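You operate a simulated robot arm through the tools that you are given. There is no shell and no other tool. Be economical: measure what you need, move in short steps, check, and stop when the job is done.

Carry out the task below with a simulated robot arm. There is one attempt and no reset: what you move stays moved.

TASK
Press the freshener button to switch it on.
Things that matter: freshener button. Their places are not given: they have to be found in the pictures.

It is judged by the outcome, as a careful person would: the job done as asked, and still so three seconds after it is handed in. It fails if anything else is knocked over, pushed out of place, dropped, spilled or broken.

THE ROBOT
A 7-joint arm with a two-finger parallel gripper, fixed in place. Base frame: the origin is at the foot of the arm, x ahead of it, y to its left, z up. Lengths are in m, angles in degrees, forces in N, time in s.
Its first joint turns from -66.0 to 66.0 degrees. Payload 2.6 kg.
Tool frame: the origin (TCP) lies between the finger pads and is the grasp point; the fingertips stand 0.03 m ahead of it; z points along the fingers, y is the line along which they close. The gripper opens to 0.094 m. The fingers are 0.028 m wide and 0.01 m thick; the gripper's body (0.05 by 0.096 m) begins 0.055 m behind the TCP.
Orientation is that of the tool frame in the base frame, as a unit quaternion [w, x, y, z]. With the fingers straight down and closing along the base's y, the tool's x points along the base's -x, its y along +y and its z along -z.

THE INTERFACE
- The arm moves only by the tool arm_command. Its argument "series" is a list of rows, each a list of 7 numbers: the turn, a rotation vector about the base's x, y, z in degrees, then the shift along the base's x, y, z in m, then the finger opening in m, from 0 to 0.094. In form: [[ax, ay, az, dx, dy, dz, hand], ...]. A call has 1 to 10 rows; each row is the pose to reach, as a shift and turn from the pose commanded when the call began. A row lasts 0.2 s, in which the tool goes at most 0.05 m and 8.6 degrees; a call with a longer step from one row to the next is refused whole, and so is a gripper value outside its range. A pose out of reach is approached as far as the arm can. The call stops where the force on the tool passes 40 N (or 10 N more than at its start, if that is more) or the arm is blocked; 0.2 s more then pass. The fingers move at their own pace (about 0.072 m/s each) and stop on an object; they squeeze with about 24 N. The grip force told is the motor's: it shows also when the fingers shut on nothing. Time passes only in rows, and 0.2 s behind the last, so rows that repeat a pose let the fingers close. It gives the time, the measured TCP pose, the force on the tool (base axes), the opening and the grip force at its end, in the units of the frame above (readings bear some noise), and new pictures: "views" is both (left out), scene, wrist or none.
- Cameras (640 x 400 px; columns grow to the right, rows downward): "scene" is fixed at [0.0179, 0.4178, 0.5737]; the picture's right is [-0.91, -0.41, 0.00], its down [-0.20, 0.44, -0.87] and it looks along [0.35, -0.80, -0.49] (base axes); focal length 370 px, centre (320, 200). "wrist" rides on the gripper at [-0.037, 0, -0.058] in the tool frame; the picture's right is [0.00, -1.00, 0.00], its down [0.97, 0.00, -0.24] and it looks along [0.24, 0.00, 0.97] (tool axes); focal length 218 px, centre (320, 200).
- measure_at(camera, pixels): for up to 12 pixels [column, row] of the newest picture of that camera ("zoom" is the newest enlarged one), the place [x, y, z] in the base frame of the surface seen there, good to about 0.002 m. No time passes.
- zoom(camera, box): a new picture of the part [left, top, right, bottom] of that camera's present view, enlarged. No time passes.
- close_job(): hands the job in; it is judged then, once.

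Work in short steps. Measure before you move; look again where a grasp or a placing could have gone wrong, and mend it. You have 60 turns and 120 pictures in all, the two below and enlarged ones among them. Open the gripper and draw the arm clear of the work before you hand the job in, unless the task says otherwise; then end with one line.

The tools are called after "Request:" by a JSON object that holds its "name" and its "arguments". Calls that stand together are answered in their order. arm_command: Moves the arm, as the interface text tells. Its arguments: {"type":"object","properties":{"series":{"type":"array","items":{"type":"array","items":{"type":"number"}}},"views":{"type":"string","enum":["both","scene","wrist","none"]}},"required":["series"]} The other tools are called the same way: measure_at (camera, pixels) gives the place of the surface under pixels of a picture; zoom (camera, box) takes an enlarged picture of a part of a camera's view; close_job () hands the job in.

At the start:

```text
time_s: 0.0
ee_pos: [0.2306, -0.2784, 0.3041]
tool_rot: [0.0, 0.0, 1.0, 0.0]
contact_force: [0.5, 0.7, -0.4]
opening: 0.0939
grip_force: 0.0
```

scene: 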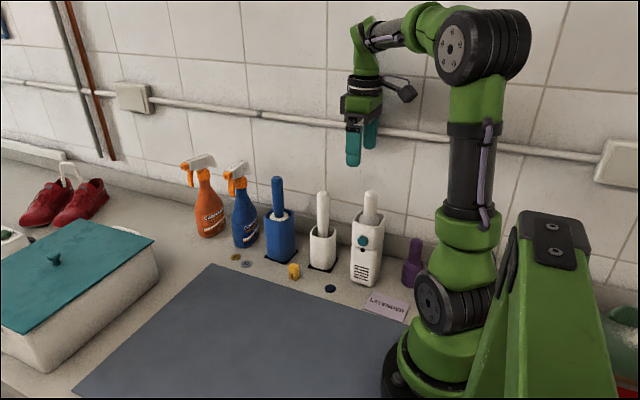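
wrist: 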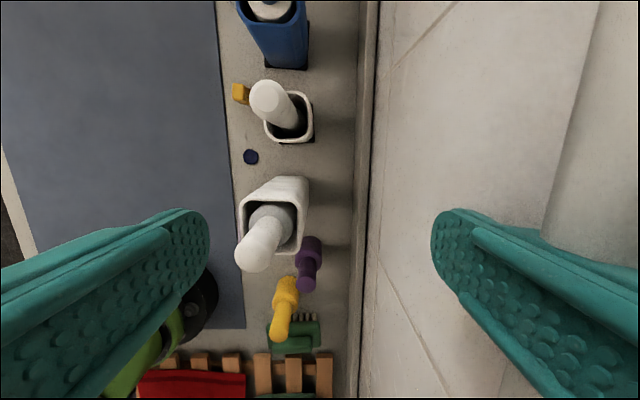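

The freshener seems to be the white box with a teal button near (363,240) in the scene; I zoom in to check.

Request:
{"name": "zoom", "arguments": {"camera": "scene", "box": [220, 160, 440, 320]}}

Request:
{"name": "measure_at", "arguments": {"camera": "scene", "pixels": [[363, 241], [355, 255], [375, 255], [356, 225], [378, 230], [370, 195], [352, 278], [374, 284], [323, 235], [415, 245], [365, 268], [335, 290]]}}

```text
2.50 times, centred on (330, 240) of scene
```

zoom: 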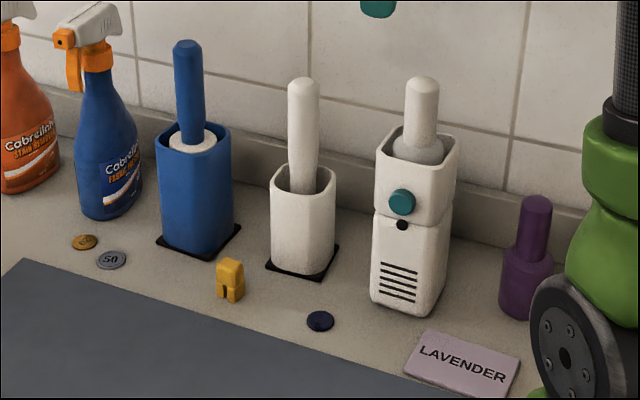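

```text
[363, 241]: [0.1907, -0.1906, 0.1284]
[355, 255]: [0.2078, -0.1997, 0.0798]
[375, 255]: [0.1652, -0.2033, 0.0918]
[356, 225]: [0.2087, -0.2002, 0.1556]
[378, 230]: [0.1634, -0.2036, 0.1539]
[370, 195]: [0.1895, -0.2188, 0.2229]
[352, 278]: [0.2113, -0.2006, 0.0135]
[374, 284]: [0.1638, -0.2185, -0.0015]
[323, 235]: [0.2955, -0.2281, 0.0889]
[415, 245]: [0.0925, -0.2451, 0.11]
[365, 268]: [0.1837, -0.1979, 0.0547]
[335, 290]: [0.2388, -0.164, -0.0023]
```

The freshener is the white box with vents and a teal button, whose face is at about (0.191, -0.191, 0.128) and points along +y. I measure the button's edges, what stands behind it, and the surfaces around it.

Request:
{"name": "measure_at", "arguments": {"camera": "zoom", "pixels": [[402, 202], [392, 202], [412, 203], [402, 192], [402, 212], [402, 225], [422, 85], [420, 140], [445, 150], [480, 170], [200, 380], [430, 205]]}}

Request:
{"name": "measure_at", "arguments": {"camera": "wrist", "pixels": [[242, 200], [303, 185], [303, 235], [340, 200], [258, 250], [285, 225], [200, 200], [281, 330], [370, 200], [240, 250], [230, 200], [270, 182]]}}

Request:
{"name": "zoom", "arguments": {"camera": "wrist", "box": [200, 140, 360, 300]}}

```text
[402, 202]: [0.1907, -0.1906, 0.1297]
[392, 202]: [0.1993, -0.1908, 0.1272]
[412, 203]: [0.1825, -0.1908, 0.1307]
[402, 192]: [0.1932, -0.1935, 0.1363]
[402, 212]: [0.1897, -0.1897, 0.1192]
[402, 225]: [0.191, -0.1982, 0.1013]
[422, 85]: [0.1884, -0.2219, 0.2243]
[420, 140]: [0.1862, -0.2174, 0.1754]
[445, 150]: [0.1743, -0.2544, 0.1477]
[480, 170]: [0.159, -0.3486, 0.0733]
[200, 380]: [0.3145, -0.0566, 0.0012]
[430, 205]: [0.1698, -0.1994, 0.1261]
```

```text
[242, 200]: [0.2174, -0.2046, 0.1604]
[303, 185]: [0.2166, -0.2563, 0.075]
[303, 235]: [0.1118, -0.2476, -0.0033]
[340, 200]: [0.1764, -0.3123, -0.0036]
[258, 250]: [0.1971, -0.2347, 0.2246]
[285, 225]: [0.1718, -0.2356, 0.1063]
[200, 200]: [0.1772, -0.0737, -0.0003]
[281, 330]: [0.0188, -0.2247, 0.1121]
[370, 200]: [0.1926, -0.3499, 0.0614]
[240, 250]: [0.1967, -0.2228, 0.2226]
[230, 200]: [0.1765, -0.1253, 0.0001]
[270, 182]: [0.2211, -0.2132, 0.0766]
```

```text
2.50 times, centred on (280, 220) of wrist
```

zoom: 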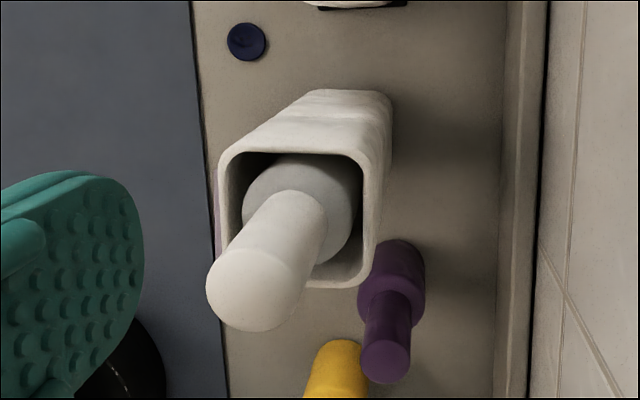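

The box stands on z=0 and spans about y -0.20 to -0.257 with its top at 0.16. Its handle reaches z≈0.23, so I'll push with closed fingertips tilted toward -y. First I move clear along +y at height, closing and tilting by -35° about x.

Request:
{"name": "arm_command", "arguments": {"series": [[0, 0, 0, 0, 0.04, 0.0, 0.05], [0, 0, 0, -0.01, 0.08, 0, 0.0], [-8, 0, 0, -0.02, 0.12, 0, 0], [-16, 0, 0, -0.03, 0.16, 0, 0], [-24, 0, 0, -0.04, 0.178, 0, 0], [-32, 0, 0, -0.04, 0.178, 0, 0], [-35, 0, 0, -0.04, 0.178, 0, 0], [-35, 0, 0, -0.04, 0.178, 0, 0]]}}

```text
time_s: 1.8
ee_pos: [0.189, -0.1005, 0.3047]
tool_rot: [0.001, 0.0, 0.953, -0.301]
contact_force: [-0.1, -0.3, 0.5]
opening: 0.0002
grip_force: 23.9
```

scene: 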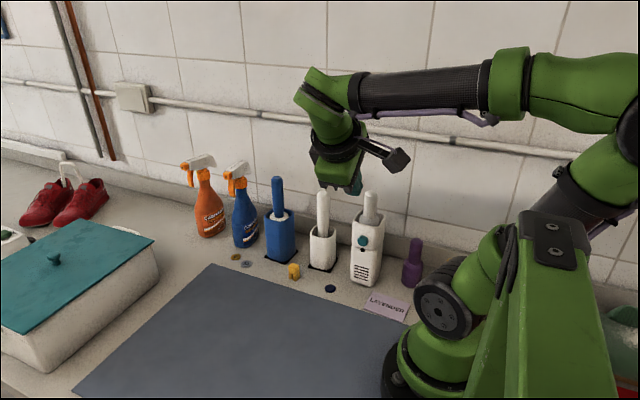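
wrist: 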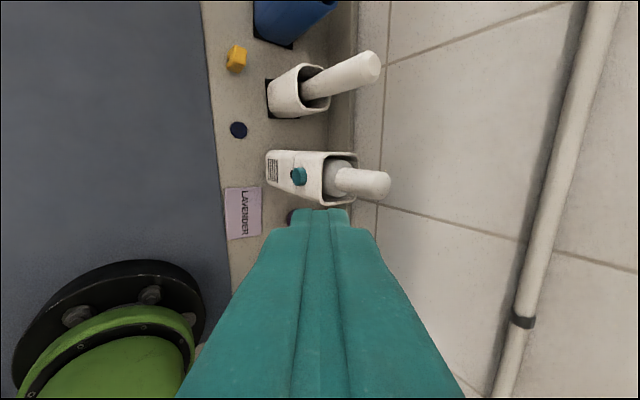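

The pose was reached with the fingers closed. Now I descend to button height, about 3 cm in front of the button.

Request:
{"name": "arm_command", "arguments": {"series": [[0, 0, 0, 0.001, 0, -0.04, 0], [0, 0, 0, 0.002, 0, -0.08, 0], [0, 0, 0, 0.002, -0.01, -0.12, 0], [0, 0, 0, 0.002, -0.02, -0.156, 0], [0, 0, 0, 0.002, -0.03, -0.156, 0], [0, 0, 0, 0.002, -0.03, -0.156, 0]]}}

```text
time_s: 3.2
ee_pos: [0.2062, -0.1305, 0.156]
tool_rot: [0.0, 0.0, 0.954, -0.301]
contact_force: [-0.1, -0.1, -0.7]
opening: 0.0001
grip_force: 23.7
out of reach, approached as far as the arm can: row 4, 5, 6
```

scene: 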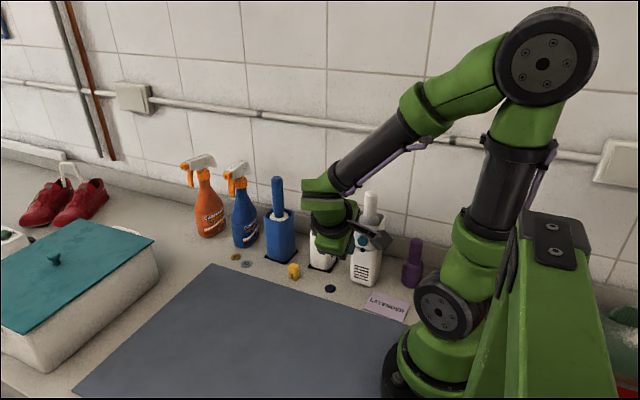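
wrist: 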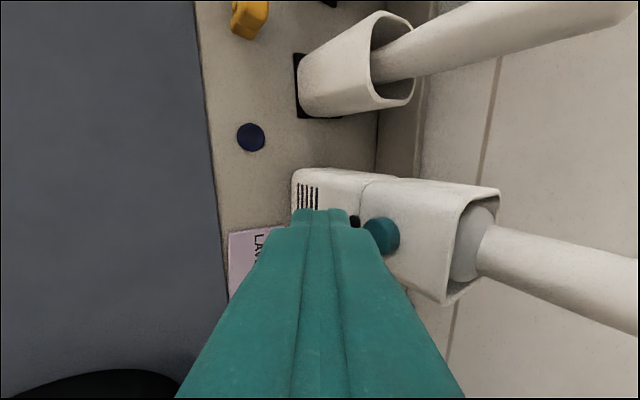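

The pose is slightly too close to the base: x reached 0.206 against 0.191 wanted. I lean the wrist out in +x, 16° about y, so the spot comes within reach.

Request:
{"name": "arm_command", "arguments": {"series": [[0, 8, 0, 0, 0, 0, 0], [0, 16, 0, 0, 0, 0, 0], [0, 16, 0, 0, 0, 0, 0]]}}

```text
time_s: 4.0
ee_pos: [0.2067, -0.1311, 0.156]
tool_rot: [-0.134, -0.042, 0.944, -0.298]
contact_force: [-0.5, -0.1, 0.2]
opening: 0.0
grip_force: 24.0
```

scene: 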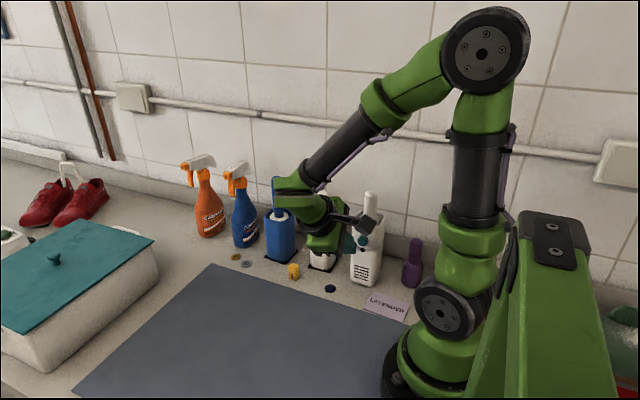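
wrist: 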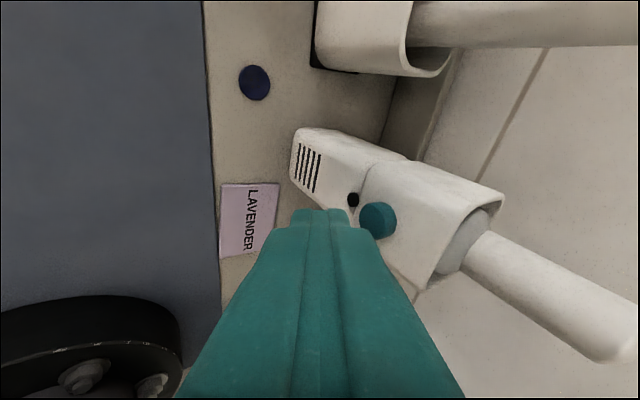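

The commanded pose now sits at about (0.207, -0.131, 0.156). With this tilt the leading fingertip edge is offset (-0.005, -0.025, -0.018) from the TCP, so I aim the TCP at (0.196, -0.155, 0.146), just short of contact.

Request:
{"name": "arm_command", "arguments": {"series": [[0, 0, 0, -0.0055, -0.006, -0.005, 0], [0, 0, 0, -0.0105, -0.012, -0.01, 0], [0, 0, 0, -0.0105, -0.024, -0.01, 0], [0, 0, 0, -0.0105, -0.024, -0.01, 0]]}}

Request:
{"name": "zoom", "arguments": {"camera": "scene", "box": [300, 180, 420, 300]}}

```text
time_s: 5.0
ee_pos: [0.1968, -0.1556, 0.1455]
tool_rot: [-0.132, -0.041, 0.944, -0.298]
contact_force: [-1.0, -0.1, 0.7]
opening: 0.0
grip_force: 23.7
```

scene: 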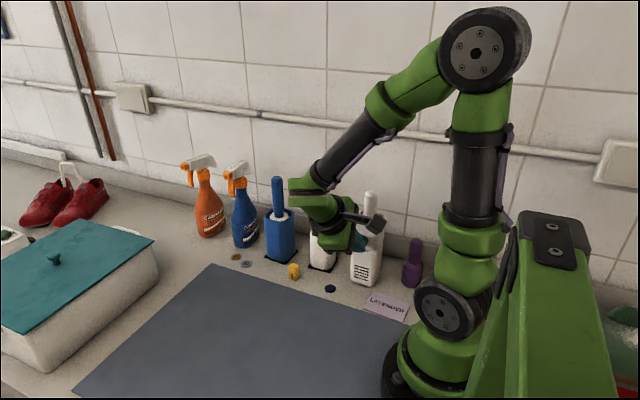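
wrist: 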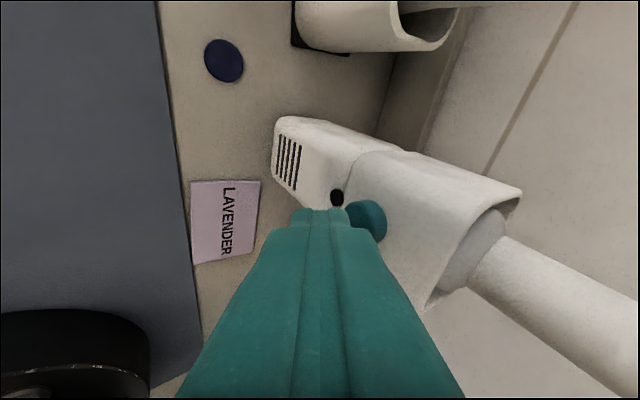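

```text
3.33 times, centred on (360, 240) of scene
```

zoom: 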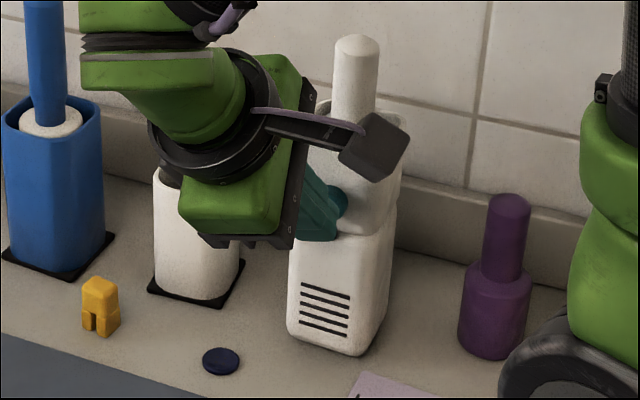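

The fingertips are just in front of the button, which is at (368,222) in the wrist view. I check their alignment.

Request:
{"name": "measure_at", "arguments": {"camera": "wrist", "pixels": [[372, 222], [360, 208], [378, 232], [345, 214], [337, 210], [305, 214], [350, 228], [337, 198], [300, 125], [370, 155], [500, 190], [430, 300]]}}

Request:
{"name": "zoom", "arguments": {"camera": "wrist", "box": [260, 160, 420, 260]}}

```text
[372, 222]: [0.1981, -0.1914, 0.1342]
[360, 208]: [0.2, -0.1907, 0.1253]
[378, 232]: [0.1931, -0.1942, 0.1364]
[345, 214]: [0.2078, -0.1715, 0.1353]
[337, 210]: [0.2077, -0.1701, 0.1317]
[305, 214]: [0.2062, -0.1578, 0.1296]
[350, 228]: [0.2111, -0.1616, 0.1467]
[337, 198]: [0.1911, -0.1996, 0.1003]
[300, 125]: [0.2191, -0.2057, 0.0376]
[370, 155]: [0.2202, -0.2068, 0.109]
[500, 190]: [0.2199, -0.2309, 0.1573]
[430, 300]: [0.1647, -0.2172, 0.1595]
```

```text
4.00 times, centred on (340, 210) of wrist
```

zoom: 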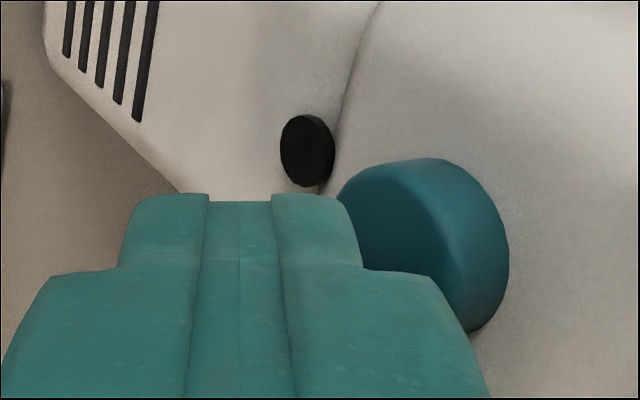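

Alignment is good: fingertip centre x≈0.194, z≈0.131, against a button at x 0.191, z 0.128. I advance slowly toward contact and read the force.

Request:
{"name": "arm_command", "arguments": {"series": [[0, 0, 0, -0.002, -0.003, -0.002, 0], [0, 0, 0, -0.003, -0.006, -0.003, 0], [0, 0, 0, -0.003, -0.009, -0.003, 0]], "views": "wrist"}}

```text
time_s: 5.8
ee_pos: [0.1929, -0.1662, 0.1419]
tool_rot: [-0.132, -0.043, 0.944, -0.298]
contact_force: [0.0, 0.8, 0.2]
opening: 0.0
grip_force: 24.2
```

wrist: 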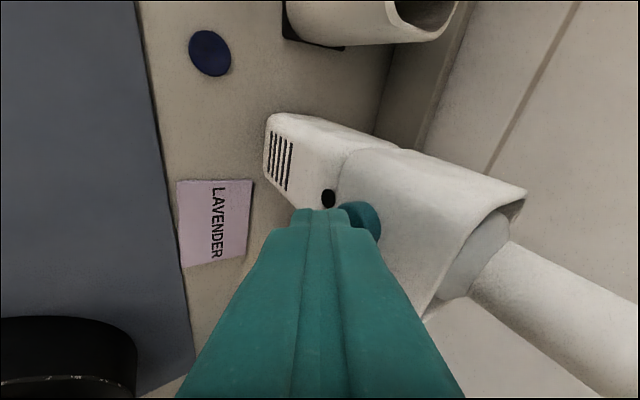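

No clear contact yet (0.8 N is within noise). I advance 2 mm more.

Request:
{"name": "arm_command", "arguments": {"series": [[0, 0, 0, 0, -0.001, 0, 0], [0, 0, 0, 0, -0.002, 0, 0]], "views": "wrist"}}

Request:
{"name": "zoom", "arguments": {"camera": "wrist", "box": [260, 160, 420, 260]}}

Request:
{"name": "measure_at", "arguments": {"camera": "wrist", "pixels": [[372, 222], [345, 214], [370, 155], [505, 190]]}}

```text
time_s: 6.4
ee_pos: [0.1936, -0.1677, 0.1415]
tool_rot: [-0.132, -0.043, 0.944, -0.299]
contact_force: [-0.9, -0.8, 0.0]
opening: 0.0002
grip_force: 24.1
```

wrist: 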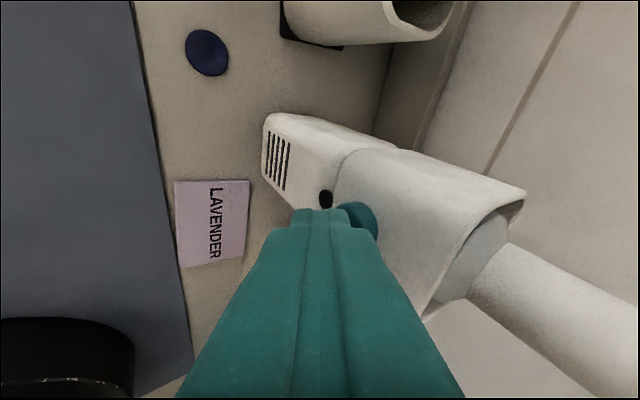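

```text
4.00 times, centred on (340, 210) of wrist
```

zoom: 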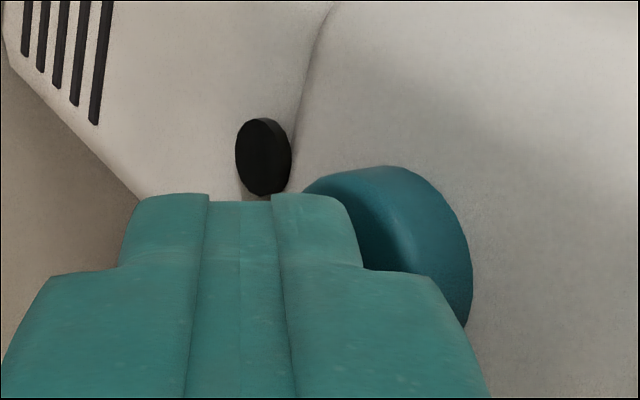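

```text
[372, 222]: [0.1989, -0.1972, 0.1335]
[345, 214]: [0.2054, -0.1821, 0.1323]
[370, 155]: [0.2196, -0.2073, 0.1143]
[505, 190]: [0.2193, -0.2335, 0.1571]
```

The fingertip face is at y≈-0.184, still a few mm from the button face at -0.191. I keep advancing in small steps.

Request:
{"name": "arm_command", "arguments": {"series": [[0, 0, 0, 0, -0.001, 0, 0], [0, 0, 0, 0, -0.002, 0, 0], [0, 0, 0, 0, -0.003, 0, 0], [0, 0, 0, 0, -0.004, 0, 0]], "views": "wrist"}}

Request:
{"name": "zoom", "arguments": {"camera": "wrist", "box": [260, 160, 420, 260]}}

```text
time_s: 7.4
ee_pos: [0.194, -0.1706, 0.1435]
tool_rot: [-0.133, -0.042, 0.944, -0.299]
contact_force: [0.3, 1.9, 1.3]
opening: 0.0
grip_force: 24.0
```

wrist: 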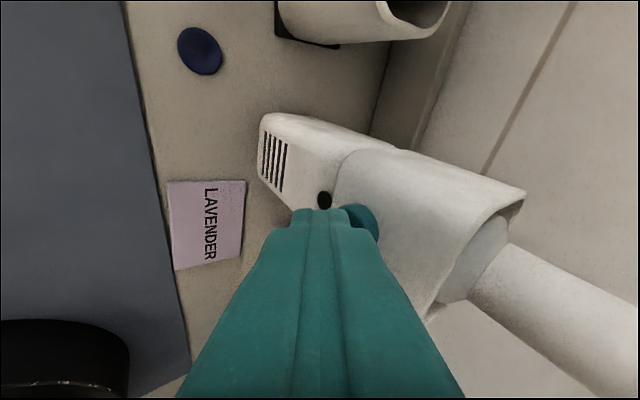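

```text
4.00 times, centred on (340, 210) of wrist
```

zoom: 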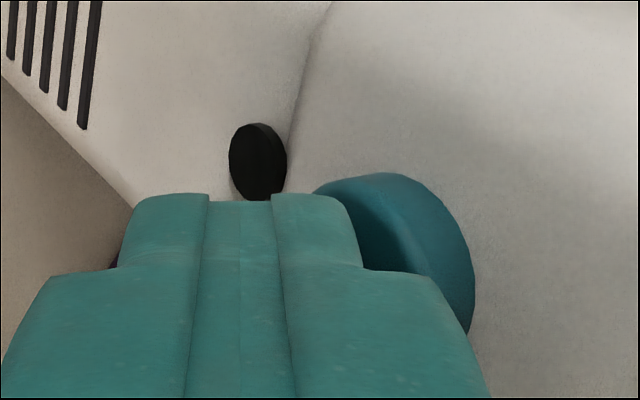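

Contact reads about 1.9 N, but the box top hasn't shifted in the wrist view as the camera advanced, so it may be leaning. I measure to check.

Request:
{"name": "measure_at", "arguments": {"camera": "wrist", "pixels": [[372, 222], [345, 214], [370, 155], [505, 190], [265, 122], [262, 180], [520, 195], [432, 300], [450, 270], [200, 50]]}}

Request:
{"name": "arm_command", "arguments": {"series": [[0, 0, 0, 0, 0, 0, 0]]}}

Request:
{"name": "zoom", "arguments": {"camera": "scene", "box": [300, 180, 420, 300]}}

```text
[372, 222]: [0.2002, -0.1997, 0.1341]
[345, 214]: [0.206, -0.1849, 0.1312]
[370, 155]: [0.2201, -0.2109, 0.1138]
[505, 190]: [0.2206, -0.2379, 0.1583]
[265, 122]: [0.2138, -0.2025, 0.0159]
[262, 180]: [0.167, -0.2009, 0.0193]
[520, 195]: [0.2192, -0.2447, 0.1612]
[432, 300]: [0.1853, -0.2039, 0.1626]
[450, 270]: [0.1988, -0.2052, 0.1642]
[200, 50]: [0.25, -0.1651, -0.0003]
```

```text
time_s: 7.8
ee_pos: [0.1938, -0.1702, 0.1415]
tool_rot: [-0.132, -0.042, 0.944, -0.298]
contact_force: [0.3, 1.2, 0.8]
opening: 0.0
grip_force: 24.0
```

scene: 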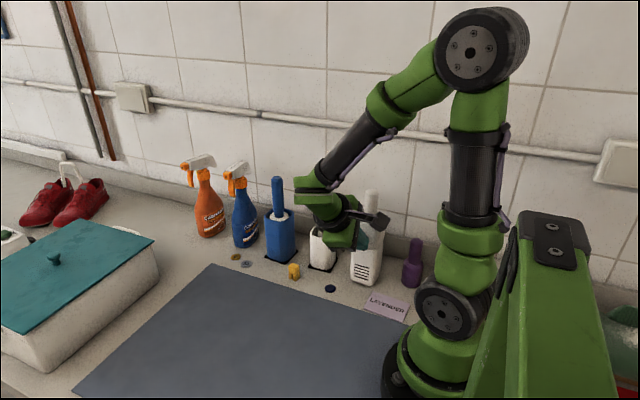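
wrist: 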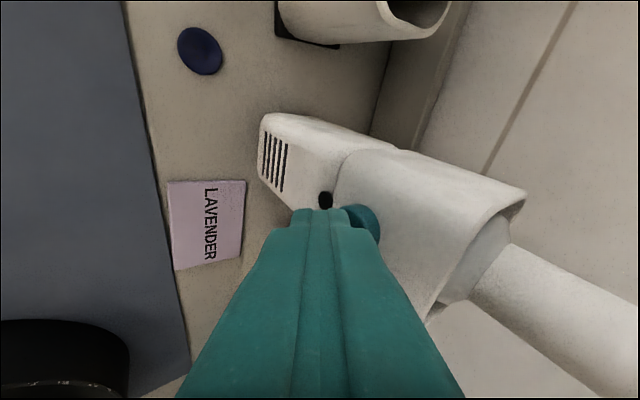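

```text
3.33 times, centred on (360, 240) of scene
```

zoom: 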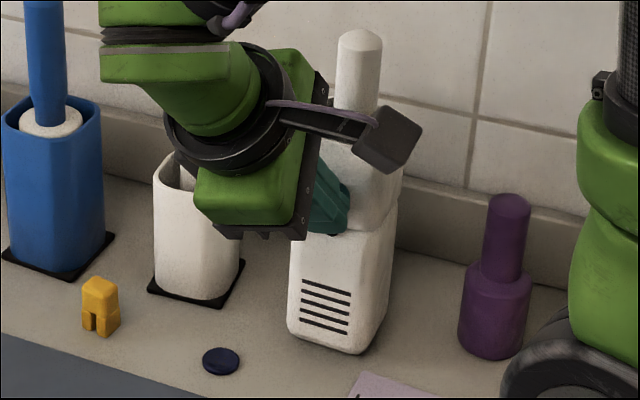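

The box is light and leans back by about 4 mm under ~1.5 N, so a plain push would tip it. I retreat and look at squeezing the button against the box's back instead, which needs the clearances of the neighbour and of the camera bracket.

Request:
{"name": "measure_at", "arguments": {"camera": "zoom", "pixels": [[365, 145], [380, 115], [412, 135], [385, 178], [405, 160], [320, 120], [310, 85], [300, 230], [220, 225], [200, 205], [120, 65], [240, 100]]}}

Request:
{"name": "arm_command", "arguments": {"series": [[0, 0, 0, 0, 0.005, 0, 0], [0, 0, 0, 0, 0.02, 0, 0], [0, 0, 0, 0, 0.05, 0.02, 0], [0, 0, 0, 0, 0.08, 0.06, 0], [0, 0, 0, 0, 0.08, 0.1, 0]]}}

Request:
{"name": "zoom", "arguments": {"camera": "scene", "box": [240, 160, 440, 300]}}

```text
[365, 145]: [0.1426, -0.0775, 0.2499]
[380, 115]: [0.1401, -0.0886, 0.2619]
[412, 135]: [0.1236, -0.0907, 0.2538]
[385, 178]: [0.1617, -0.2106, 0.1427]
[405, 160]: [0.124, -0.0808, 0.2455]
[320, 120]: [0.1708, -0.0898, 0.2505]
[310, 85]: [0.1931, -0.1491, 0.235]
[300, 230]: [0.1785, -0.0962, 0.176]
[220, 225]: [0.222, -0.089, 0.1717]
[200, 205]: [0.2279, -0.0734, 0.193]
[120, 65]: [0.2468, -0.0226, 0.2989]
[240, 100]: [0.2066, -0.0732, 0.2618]
```

```text
time_s: 9.0
ee_pos: [0.1924, -0.0894, 0.2415]
tool_rot: [-0.134, -0.043, 0.944, -0.298]
contact_force: [1.1, -0.2, 0.5]
opening: 0.0
grip_force: 23.7
```

scene: 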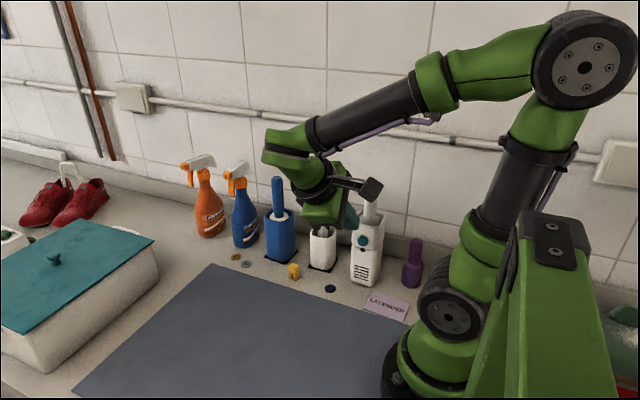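
wrist: 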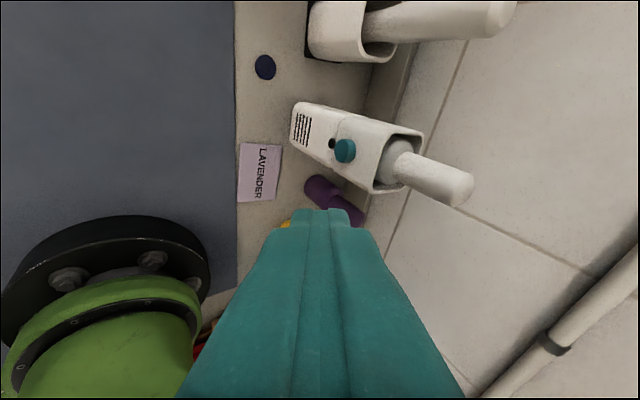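

```text
2.86 times, centred on (340, 230) of scene
```

zoom: 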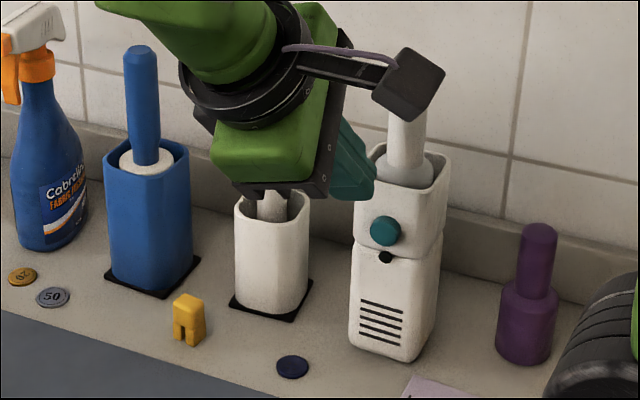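

The box came back upright. The camera block sits about (0.085, 0, -0.12) in the tool frame, so a pinch along y, leaned 35° out in +x, passes the handle. I measure the neighbour brush and the box's back.

Request:
{"name": "measure_at", "arguments": {"camera": "wrist", "pixels": [[505, 15], [480, 30], [512, 8], [440, 40], [390, 58], [425, 135], [395, 185], [470, 185], [440, 160], [440, 195], [420, 150], [345, 150]]}}

Request:
{"name": "measure_at", "arguments": {"camera": "zoom", "pixels": [[385, 232], [440, 180], [448, 190], [436, 250], [408, 130], [420, 180], [352, 220], [240, 200], [308, 200], [375, 150]]}}

```text
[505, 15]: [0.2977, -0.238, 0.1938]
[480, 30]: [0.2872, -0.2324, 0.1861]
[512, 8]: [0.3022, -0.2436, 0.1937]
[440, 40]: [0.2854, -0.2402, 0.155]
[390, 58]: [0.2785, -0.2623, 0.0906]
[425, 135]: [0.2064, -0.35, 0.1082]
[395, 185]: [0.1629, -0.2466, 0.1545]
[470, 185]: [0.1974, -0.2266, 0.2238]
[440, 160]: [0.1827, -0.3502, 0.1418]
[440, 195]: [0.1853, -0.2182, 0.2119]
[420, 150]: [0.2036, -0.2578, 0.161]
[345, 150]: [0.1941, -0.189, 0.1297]
```

```text
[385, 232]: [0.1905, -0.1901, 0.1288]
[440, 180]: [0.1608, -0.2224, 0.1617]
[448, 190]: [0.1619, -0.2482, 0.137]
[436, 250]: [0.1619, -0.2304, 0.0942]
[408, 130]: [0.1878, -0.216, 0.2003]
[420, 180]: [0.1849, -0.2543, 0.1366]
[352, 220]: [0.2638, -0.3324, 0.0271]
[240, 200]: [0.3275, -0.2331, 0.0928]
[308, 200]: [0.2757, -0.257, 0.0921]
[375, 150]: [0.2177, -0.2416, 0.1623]
```

Neighbour handle top is z≈0.197 (x 0.285–0.31), and the box's back is at y≈-0.257. A 30° lean clears both, so I undo the present tilt in stages, rising first.

Request:
{"name": "arm_command", "arguments": {"series": [[0, -8, 0, 0.018, 0, 0.035, 0], [0, -16, 0, 0.038, 0, 0.07, 0], [0, -16, 0, 0.038, 0, 0.08, 0]], "views": "none"}}

Request:
{"name": "arm_command", "arguments": {"series": [[8, 0, 0, 0.01, -0.02, 0, 0], [16, 0, 0, 0.02, -0.05, 0, 0], [24, 0, 0, 0.03, -0.08, 0, 0.03], [32, 0, 0, 0.04, -0.11, 0, 0.06], [35, 0, 0, 0.04, -0.135, 0, 0.09], [35, 0, 0, 0.04, -0.135, 0, 0.094]], "views": "none"}}

```text
time_s: 9.8
ee_pos: [0.2308, -0.0909, 0.3223]
tool_rot: [0.001, 0.001, 0.954, -0.3]
contact_force: [-0.5, -0.4, 0.2]
opening: 0.0
grip_force: 23.8
```

```text
time_s: 11.2
ee_pos: [0.2701, -0.2259, 0.3214]
tool_rot: [0.0, 0.0, 1.0, 0.001]
contact_force: [0.1, -0.2, 0.2]
opening: 0.0938
grip_force: 0.0
```

Now I lean 30° about y and come down to the approach start, (0.271, -0.224, 0.262).

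Request:
{"name": "arm_command", "arguments": {"series": [[0, 8, 0, 0, 0.002, -0.01, 0.094], [0, 16, 0, 0, 0.002, -0.02, 0.094], [0, 24, 0, 0.001, 0.002, -0.04, 0.094], [0, 30, 0, 0.001, 0.002, -0.06, 0.094], [0, 30, 0, 0.001, 0.002, -0.06, 0.094]]}}

Request:
{"name": "zoom", "arguments": {"camera": "scene", "box": [240, 120, 440, 300]}}

```text
time_s: 12.4
ee_pos: [0.2733, -0.2224, 0.263]
tool_rot: [-0.26, 0.0, 0.966, 0.0]
contact_force: [-0.1, 0.0, -0.8]
opening: 0.0941
grip_force: 0.2
```

scene: 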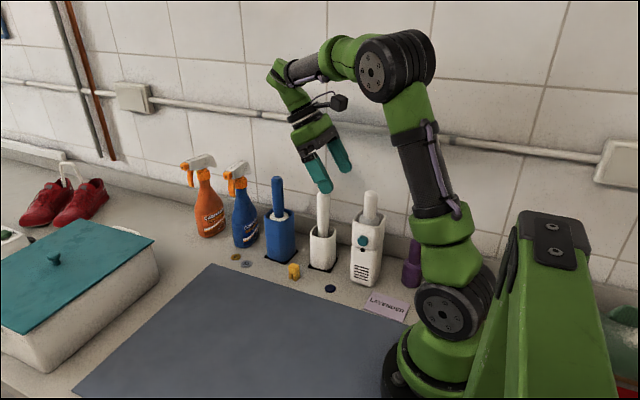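
wrist: 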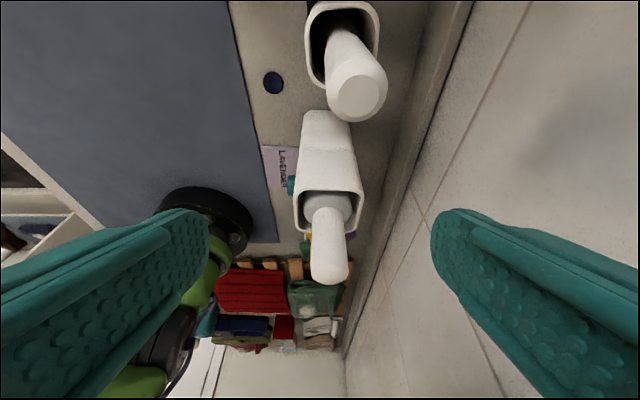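

```text
2.22 times, centred on (340, 210) of scene
```

zoom: 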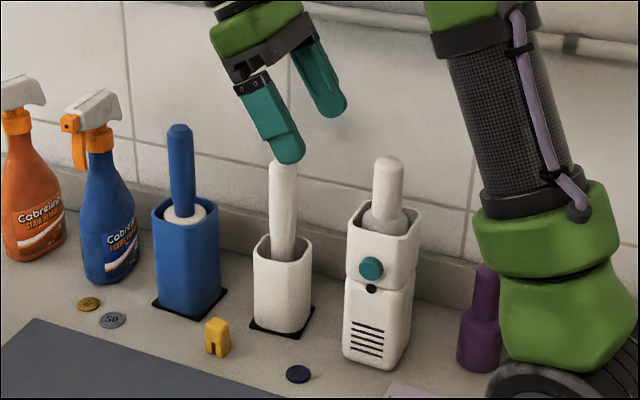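

Clear view: the handle at (328,240) and the box lie between the fingers. I advance along the tool axis about two-thirds of the way and check.

Request:
{"name": "arm_command", "arguments": {"series": [[0, 0, 0, -0.015, 0, -0.026, 0.094], [0, 0, 0, -0.03, 0, -0.052, 0.094], [0, 0, 0, -0.043, 0, -0.075, 0.094], [0, 0, 0, -0.043, 0, -0.075, 0.094]]}}

Request:
{"name": "zoom", "arguments": {"camera": "scene", "box": [260, 140, 420, 300]}}

```text
time_s: 13.4
ee_pos: [0.2287, -0.2231, 0.1855]
tool_rot: [-0.259, 0.001, 0.966, 0.001]
contact_force: [0.0, 0.2, 0.1]
opening: 0.0939
grip_force: 0.0
```

scene: 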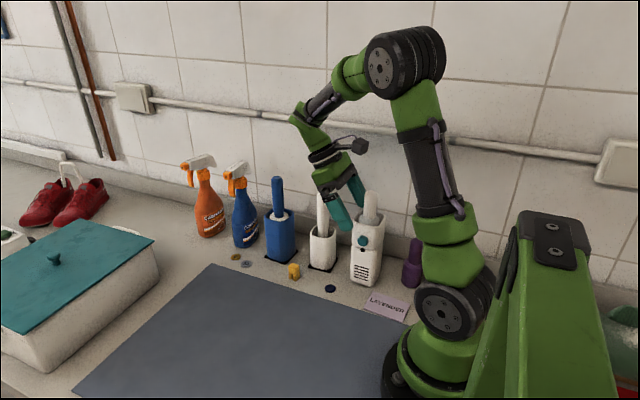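
wrist: 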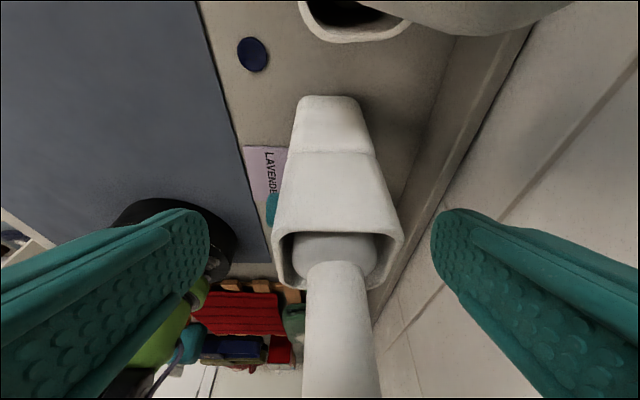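

```text
2.50 times, centred on (340, 220) of scene
```

zoom: 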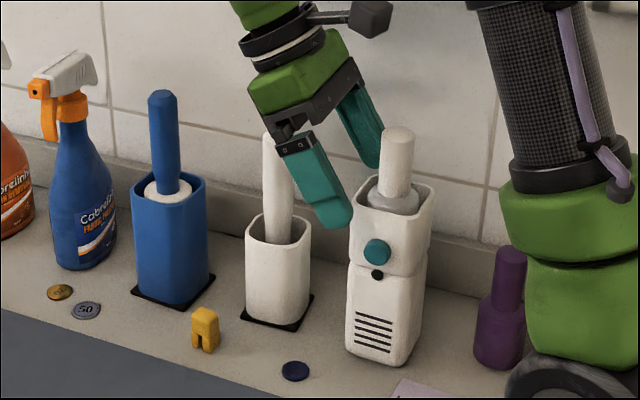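

Clear so far. I make the final approach to TCP (0.206, -0.223, 0.147).

Request:
{"name": "arm_command", "arguments": {"series": [[0, 0, 0, -0.0075, 0, -0.013, 0.094], [0, 0, 0, -0.015, 0, -0.026, 0.094], [0, 0, 0, -0.0225, 0, -0.039, 0.094], [0, 0, 0, -0.0225, 0, -0.039, 0.094]]}}

Request:
{"name": "zoom", "arguments": {"camera": "scene", "box": [300, 160, 420, 300]}}

```text
time_s: 14.4
ee_pos: [0.2066, -0.2241, 0.149]
tool_rot: [-0.259, 0.0, 0.966, 0.0]
contact_force: [0.1, 0.7, 0.2]
opening: 0.0941
grip_force: 0.1
```

scene: 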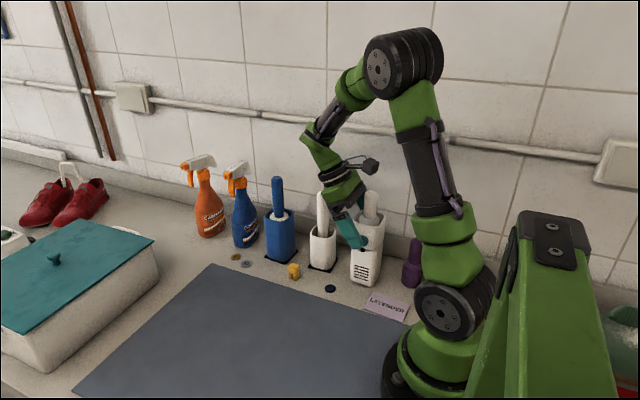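
wrist: 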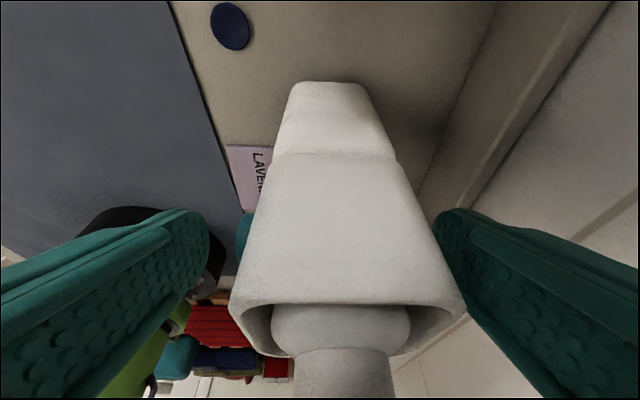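

```text
2.86 times, centred on (360, 230) of scene
```

zoom: 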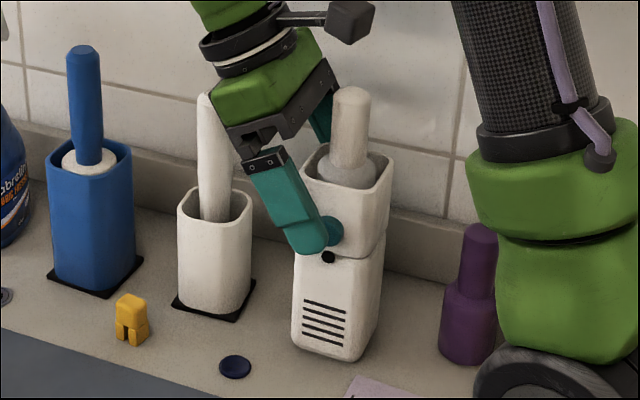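

The front fingertip only half covers the button, so I go 7 mm lower and then close partway to 0.074 to check centring.

Request:
{"name": "arm_command", "arguments": {"series": [[0, 0, 0, -0.002, 0, -0.008, 0.094], [0, 0, 0, -0.002, 0, -0.008, 0.084], [0, 0, 0, -0.002, 0, -0.008, 0.074], [0, 0, 0, -0.002, 0, -0.008, 0.074]]}}

Request:
{"name": "zoom", "arguments": {"camera": "scene", "box": [320, 180, 400, 280]}}

Request:
{"name": "zoom", "arguments": {"camera": "wrist", "box": [160, 60, 500, 400]}}

```text
time_s: 15.4
ee_pos: [0.2046, -0.2241, 0.1419]
tool_rot: [-0.258, 0.0, 0.966, 0.0]
contact_force: [-0.2, -1.0, 0.5]
opening: 0.0742
grip_force: 0.3
```

scene: 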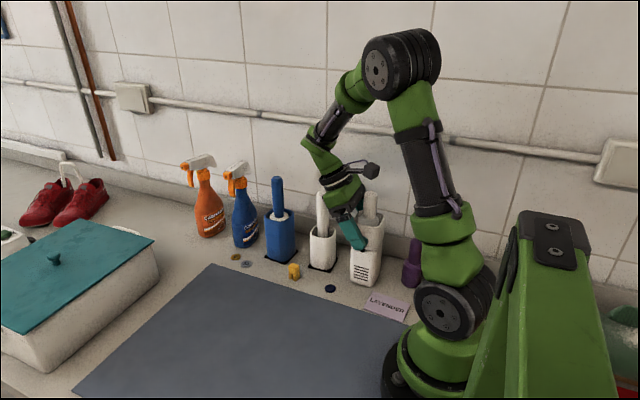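
wrist: 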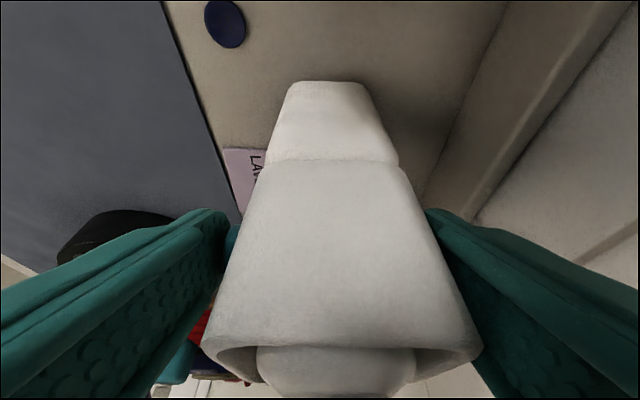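

```text
4.00 times, centred on (360, 230) of scene
```

zoom: 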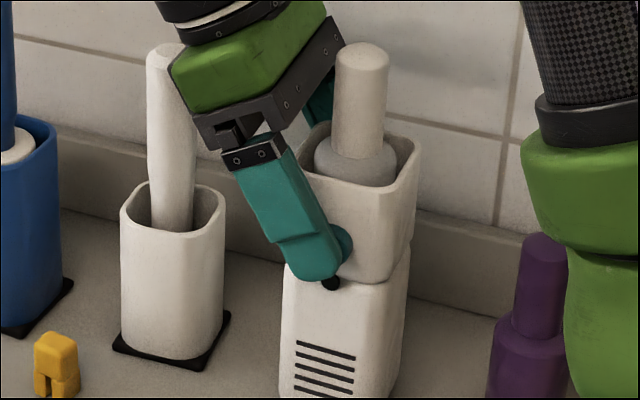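

```text
1.18 times, centred on (330, 230) of wrist
```

zoom: 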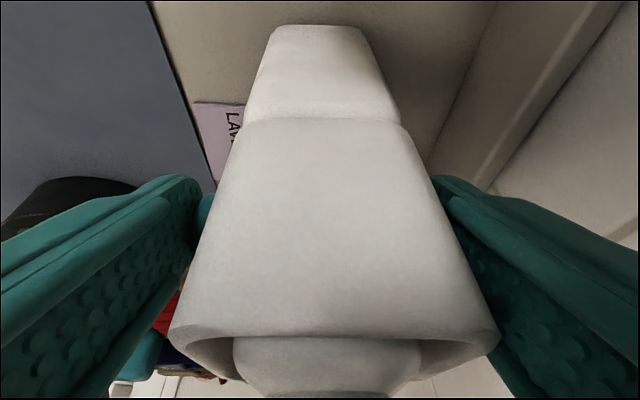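

Centred and clear on both sides. I shift 3 mm in -x to cover the button better and close in small steps to 0.064.

Request:
{"name": "arm_command", "arguments": {"series": [[0, 0, 0, -0.003, 0, 0.001, 0.074], [0, 0, 0, -0.003, 0, 0.001, 0.07], [0, 0, 0, -0.003, 0, 0.001, 0.068], [0, 0, 0, -0.003, 0, 0.001, 0.066], [0, 0, 0, -0.003, 0, 0.001, 0.064], [0, 0, 0, -0.003, 0, 0.001, 0.064]]}}

Request:
{"name": "zoom", "arguments": {"camera": "scene", "box": [320, 180, 400, 280]}}

```text
time_s: 16.8
ee_pos: [0.2024, -0.2235, 0.1421]
tool_rot: [-0.259, 0.001, 0.966, 0.0]
contact_force: [-0.3, -0.7, 1.2]
opening: 0.0652
grip_force: 18.7
```

scene: 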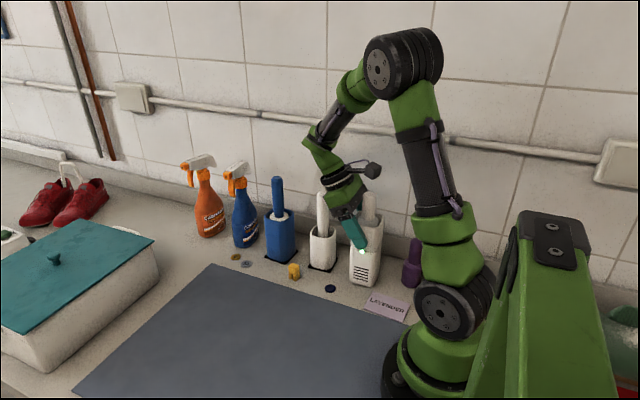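
wrist: 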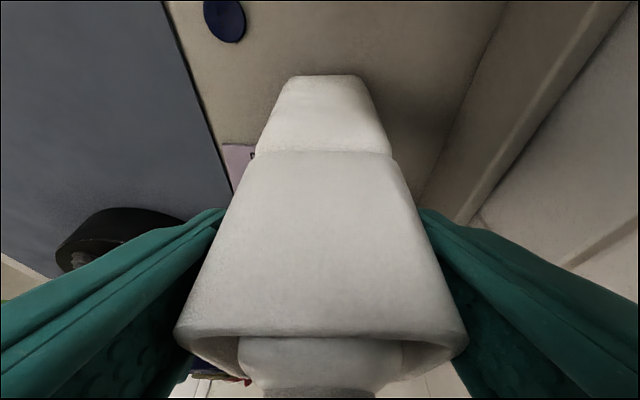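

```text
4.00 times, centred on (360, 230) of scene
```

zoom: 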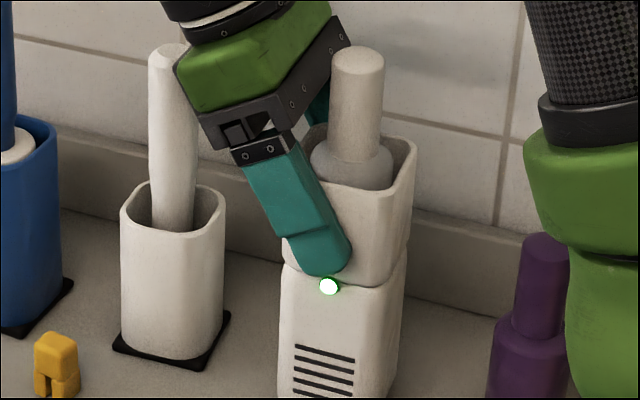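

The LED at (362,251) now glows green, so the freshener is on. I open the fingers fully without moving, so as not to press again.

Request:
{"name": "arm_command", "arguments": {"series": [[0, 0, 0, 0, 0, 0, 0.075], [0, 0, 0, 0, 0, 0, 0.094], [0, 0, 0, 0, 0, 0, 0.094]]}}

Request:
{"name": "zoom", "arguments": {"camera": "scene", "box": [320, 180, 400, 280]}}

```text
time_s: 17.6
ee_pos: [0.2016, -0.2235, 0.1422]
tool_rot: [-0.258, 0.001, 0.966, 0.0]
contact_force: [-0.2, -1.1, -0.6]
opening: 0.0943
grip_force: 0.0
```

scene: 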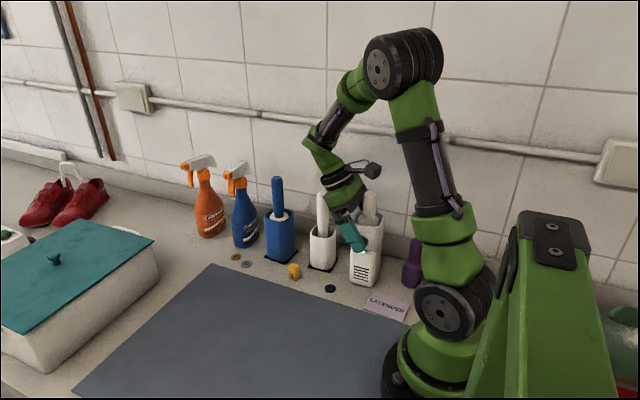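
wrist: 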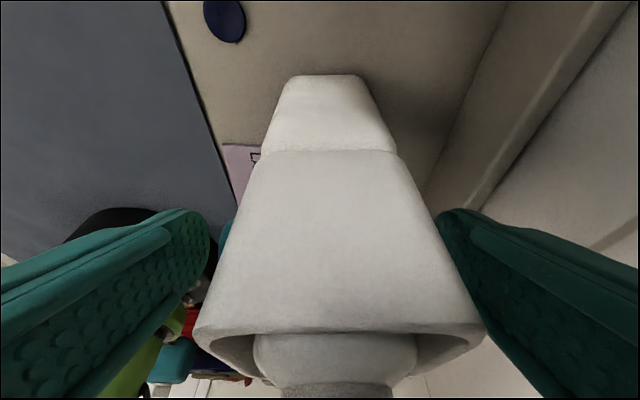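

```text
4.00 times, centred on (360, 230) of scene
```

zoom: 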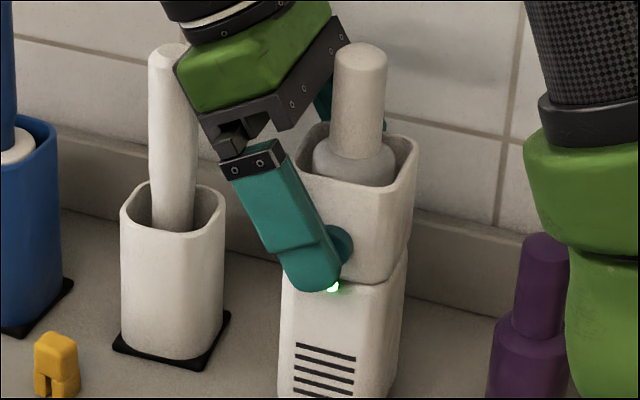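

The LED stays lit and the fingers are free on both sides. I back out along the tool axis.

Request:
{"name": "arm_command", "arguments": {"series": [[0, 0, 0, 0.01, 0, 0.017, 0.094], [0, 0, 0, 0.025, 0, 0.043, 0.094], [0, 0, 0, 0.045, 0, 0.078, 0.094], [0, 0, 0, 0.065, 0, 0.113, 0.094], [0, 0, 0, 0.075, 0, 0.15, 0.094], [0, 0, 0, 0.075, 0.03, 0.18, 0.094], [0, 0, 0, 0.075, 0.07, 0.18, 0.094], [0, 0, 0, 0.075, 0.07, 0.18, 0.094]]}}

Request:
{"name": "zoom", "arguments": {"camera": "scene", "box": [260, 160, 420, 300]}}

Request:
{"name": "measure_at", "arguments": {"camera": "scene", "pixels": [[363, 241], [365, 268], [370, 195], [378, 230]]}}

```text
time_s: 19.4
ee_pos: [0.2788, -0.1523, 0.3203]
tool_rot: [-0.259, 0.0, 0.966, 0.0]
contact_force: [-1.4, -0.7, -0.1]
opening: 0.0942
grip_force: 0.1
```

scene: 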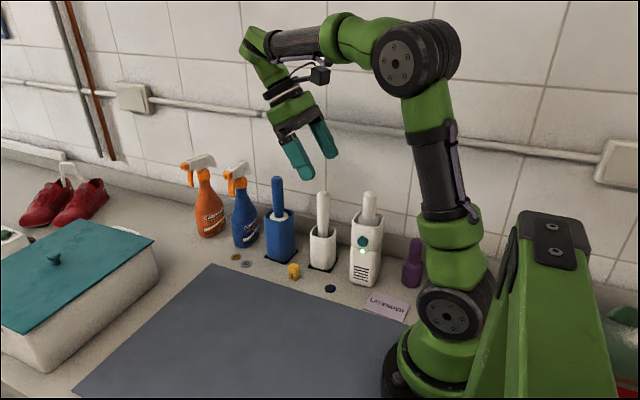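
wrist: 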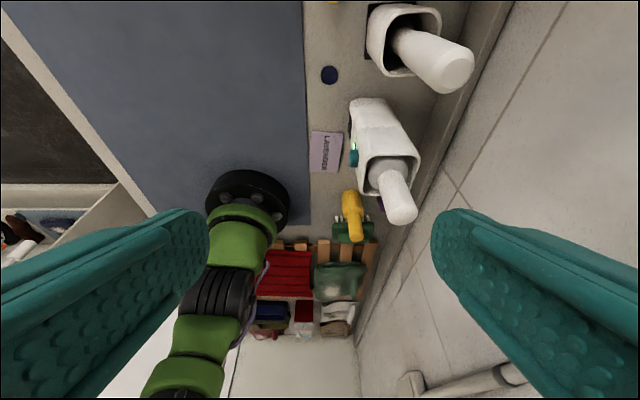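

```text
2.86 times, centred on (340, 230) of scene
```

zoom: 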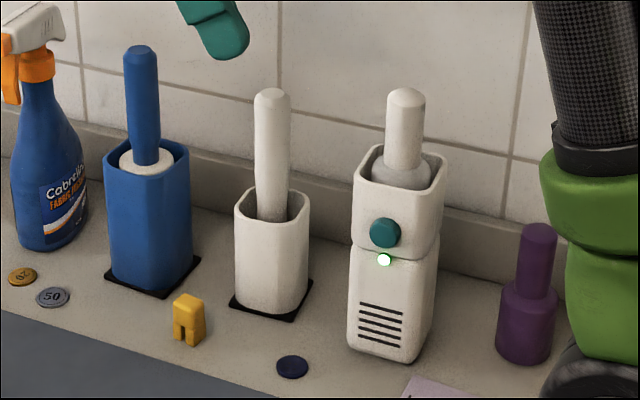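

```text
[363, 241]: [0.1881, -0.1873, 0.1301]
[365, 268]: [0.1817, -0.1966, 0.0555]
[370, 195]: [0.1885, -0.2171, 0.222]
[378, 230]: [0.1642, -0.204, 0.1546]
```

The freshener stands upright in its place with its LED lit, and nothing else has moved. The arm is clear, so I hand in.

Request:
{"name": "close_job", "arguments": {}}

```text
The job is handed in.
```

The freshener is switched on: its LED glows green, it stands upright within about 3 mm of where it was, nothing else was moved, and the arm is clear.
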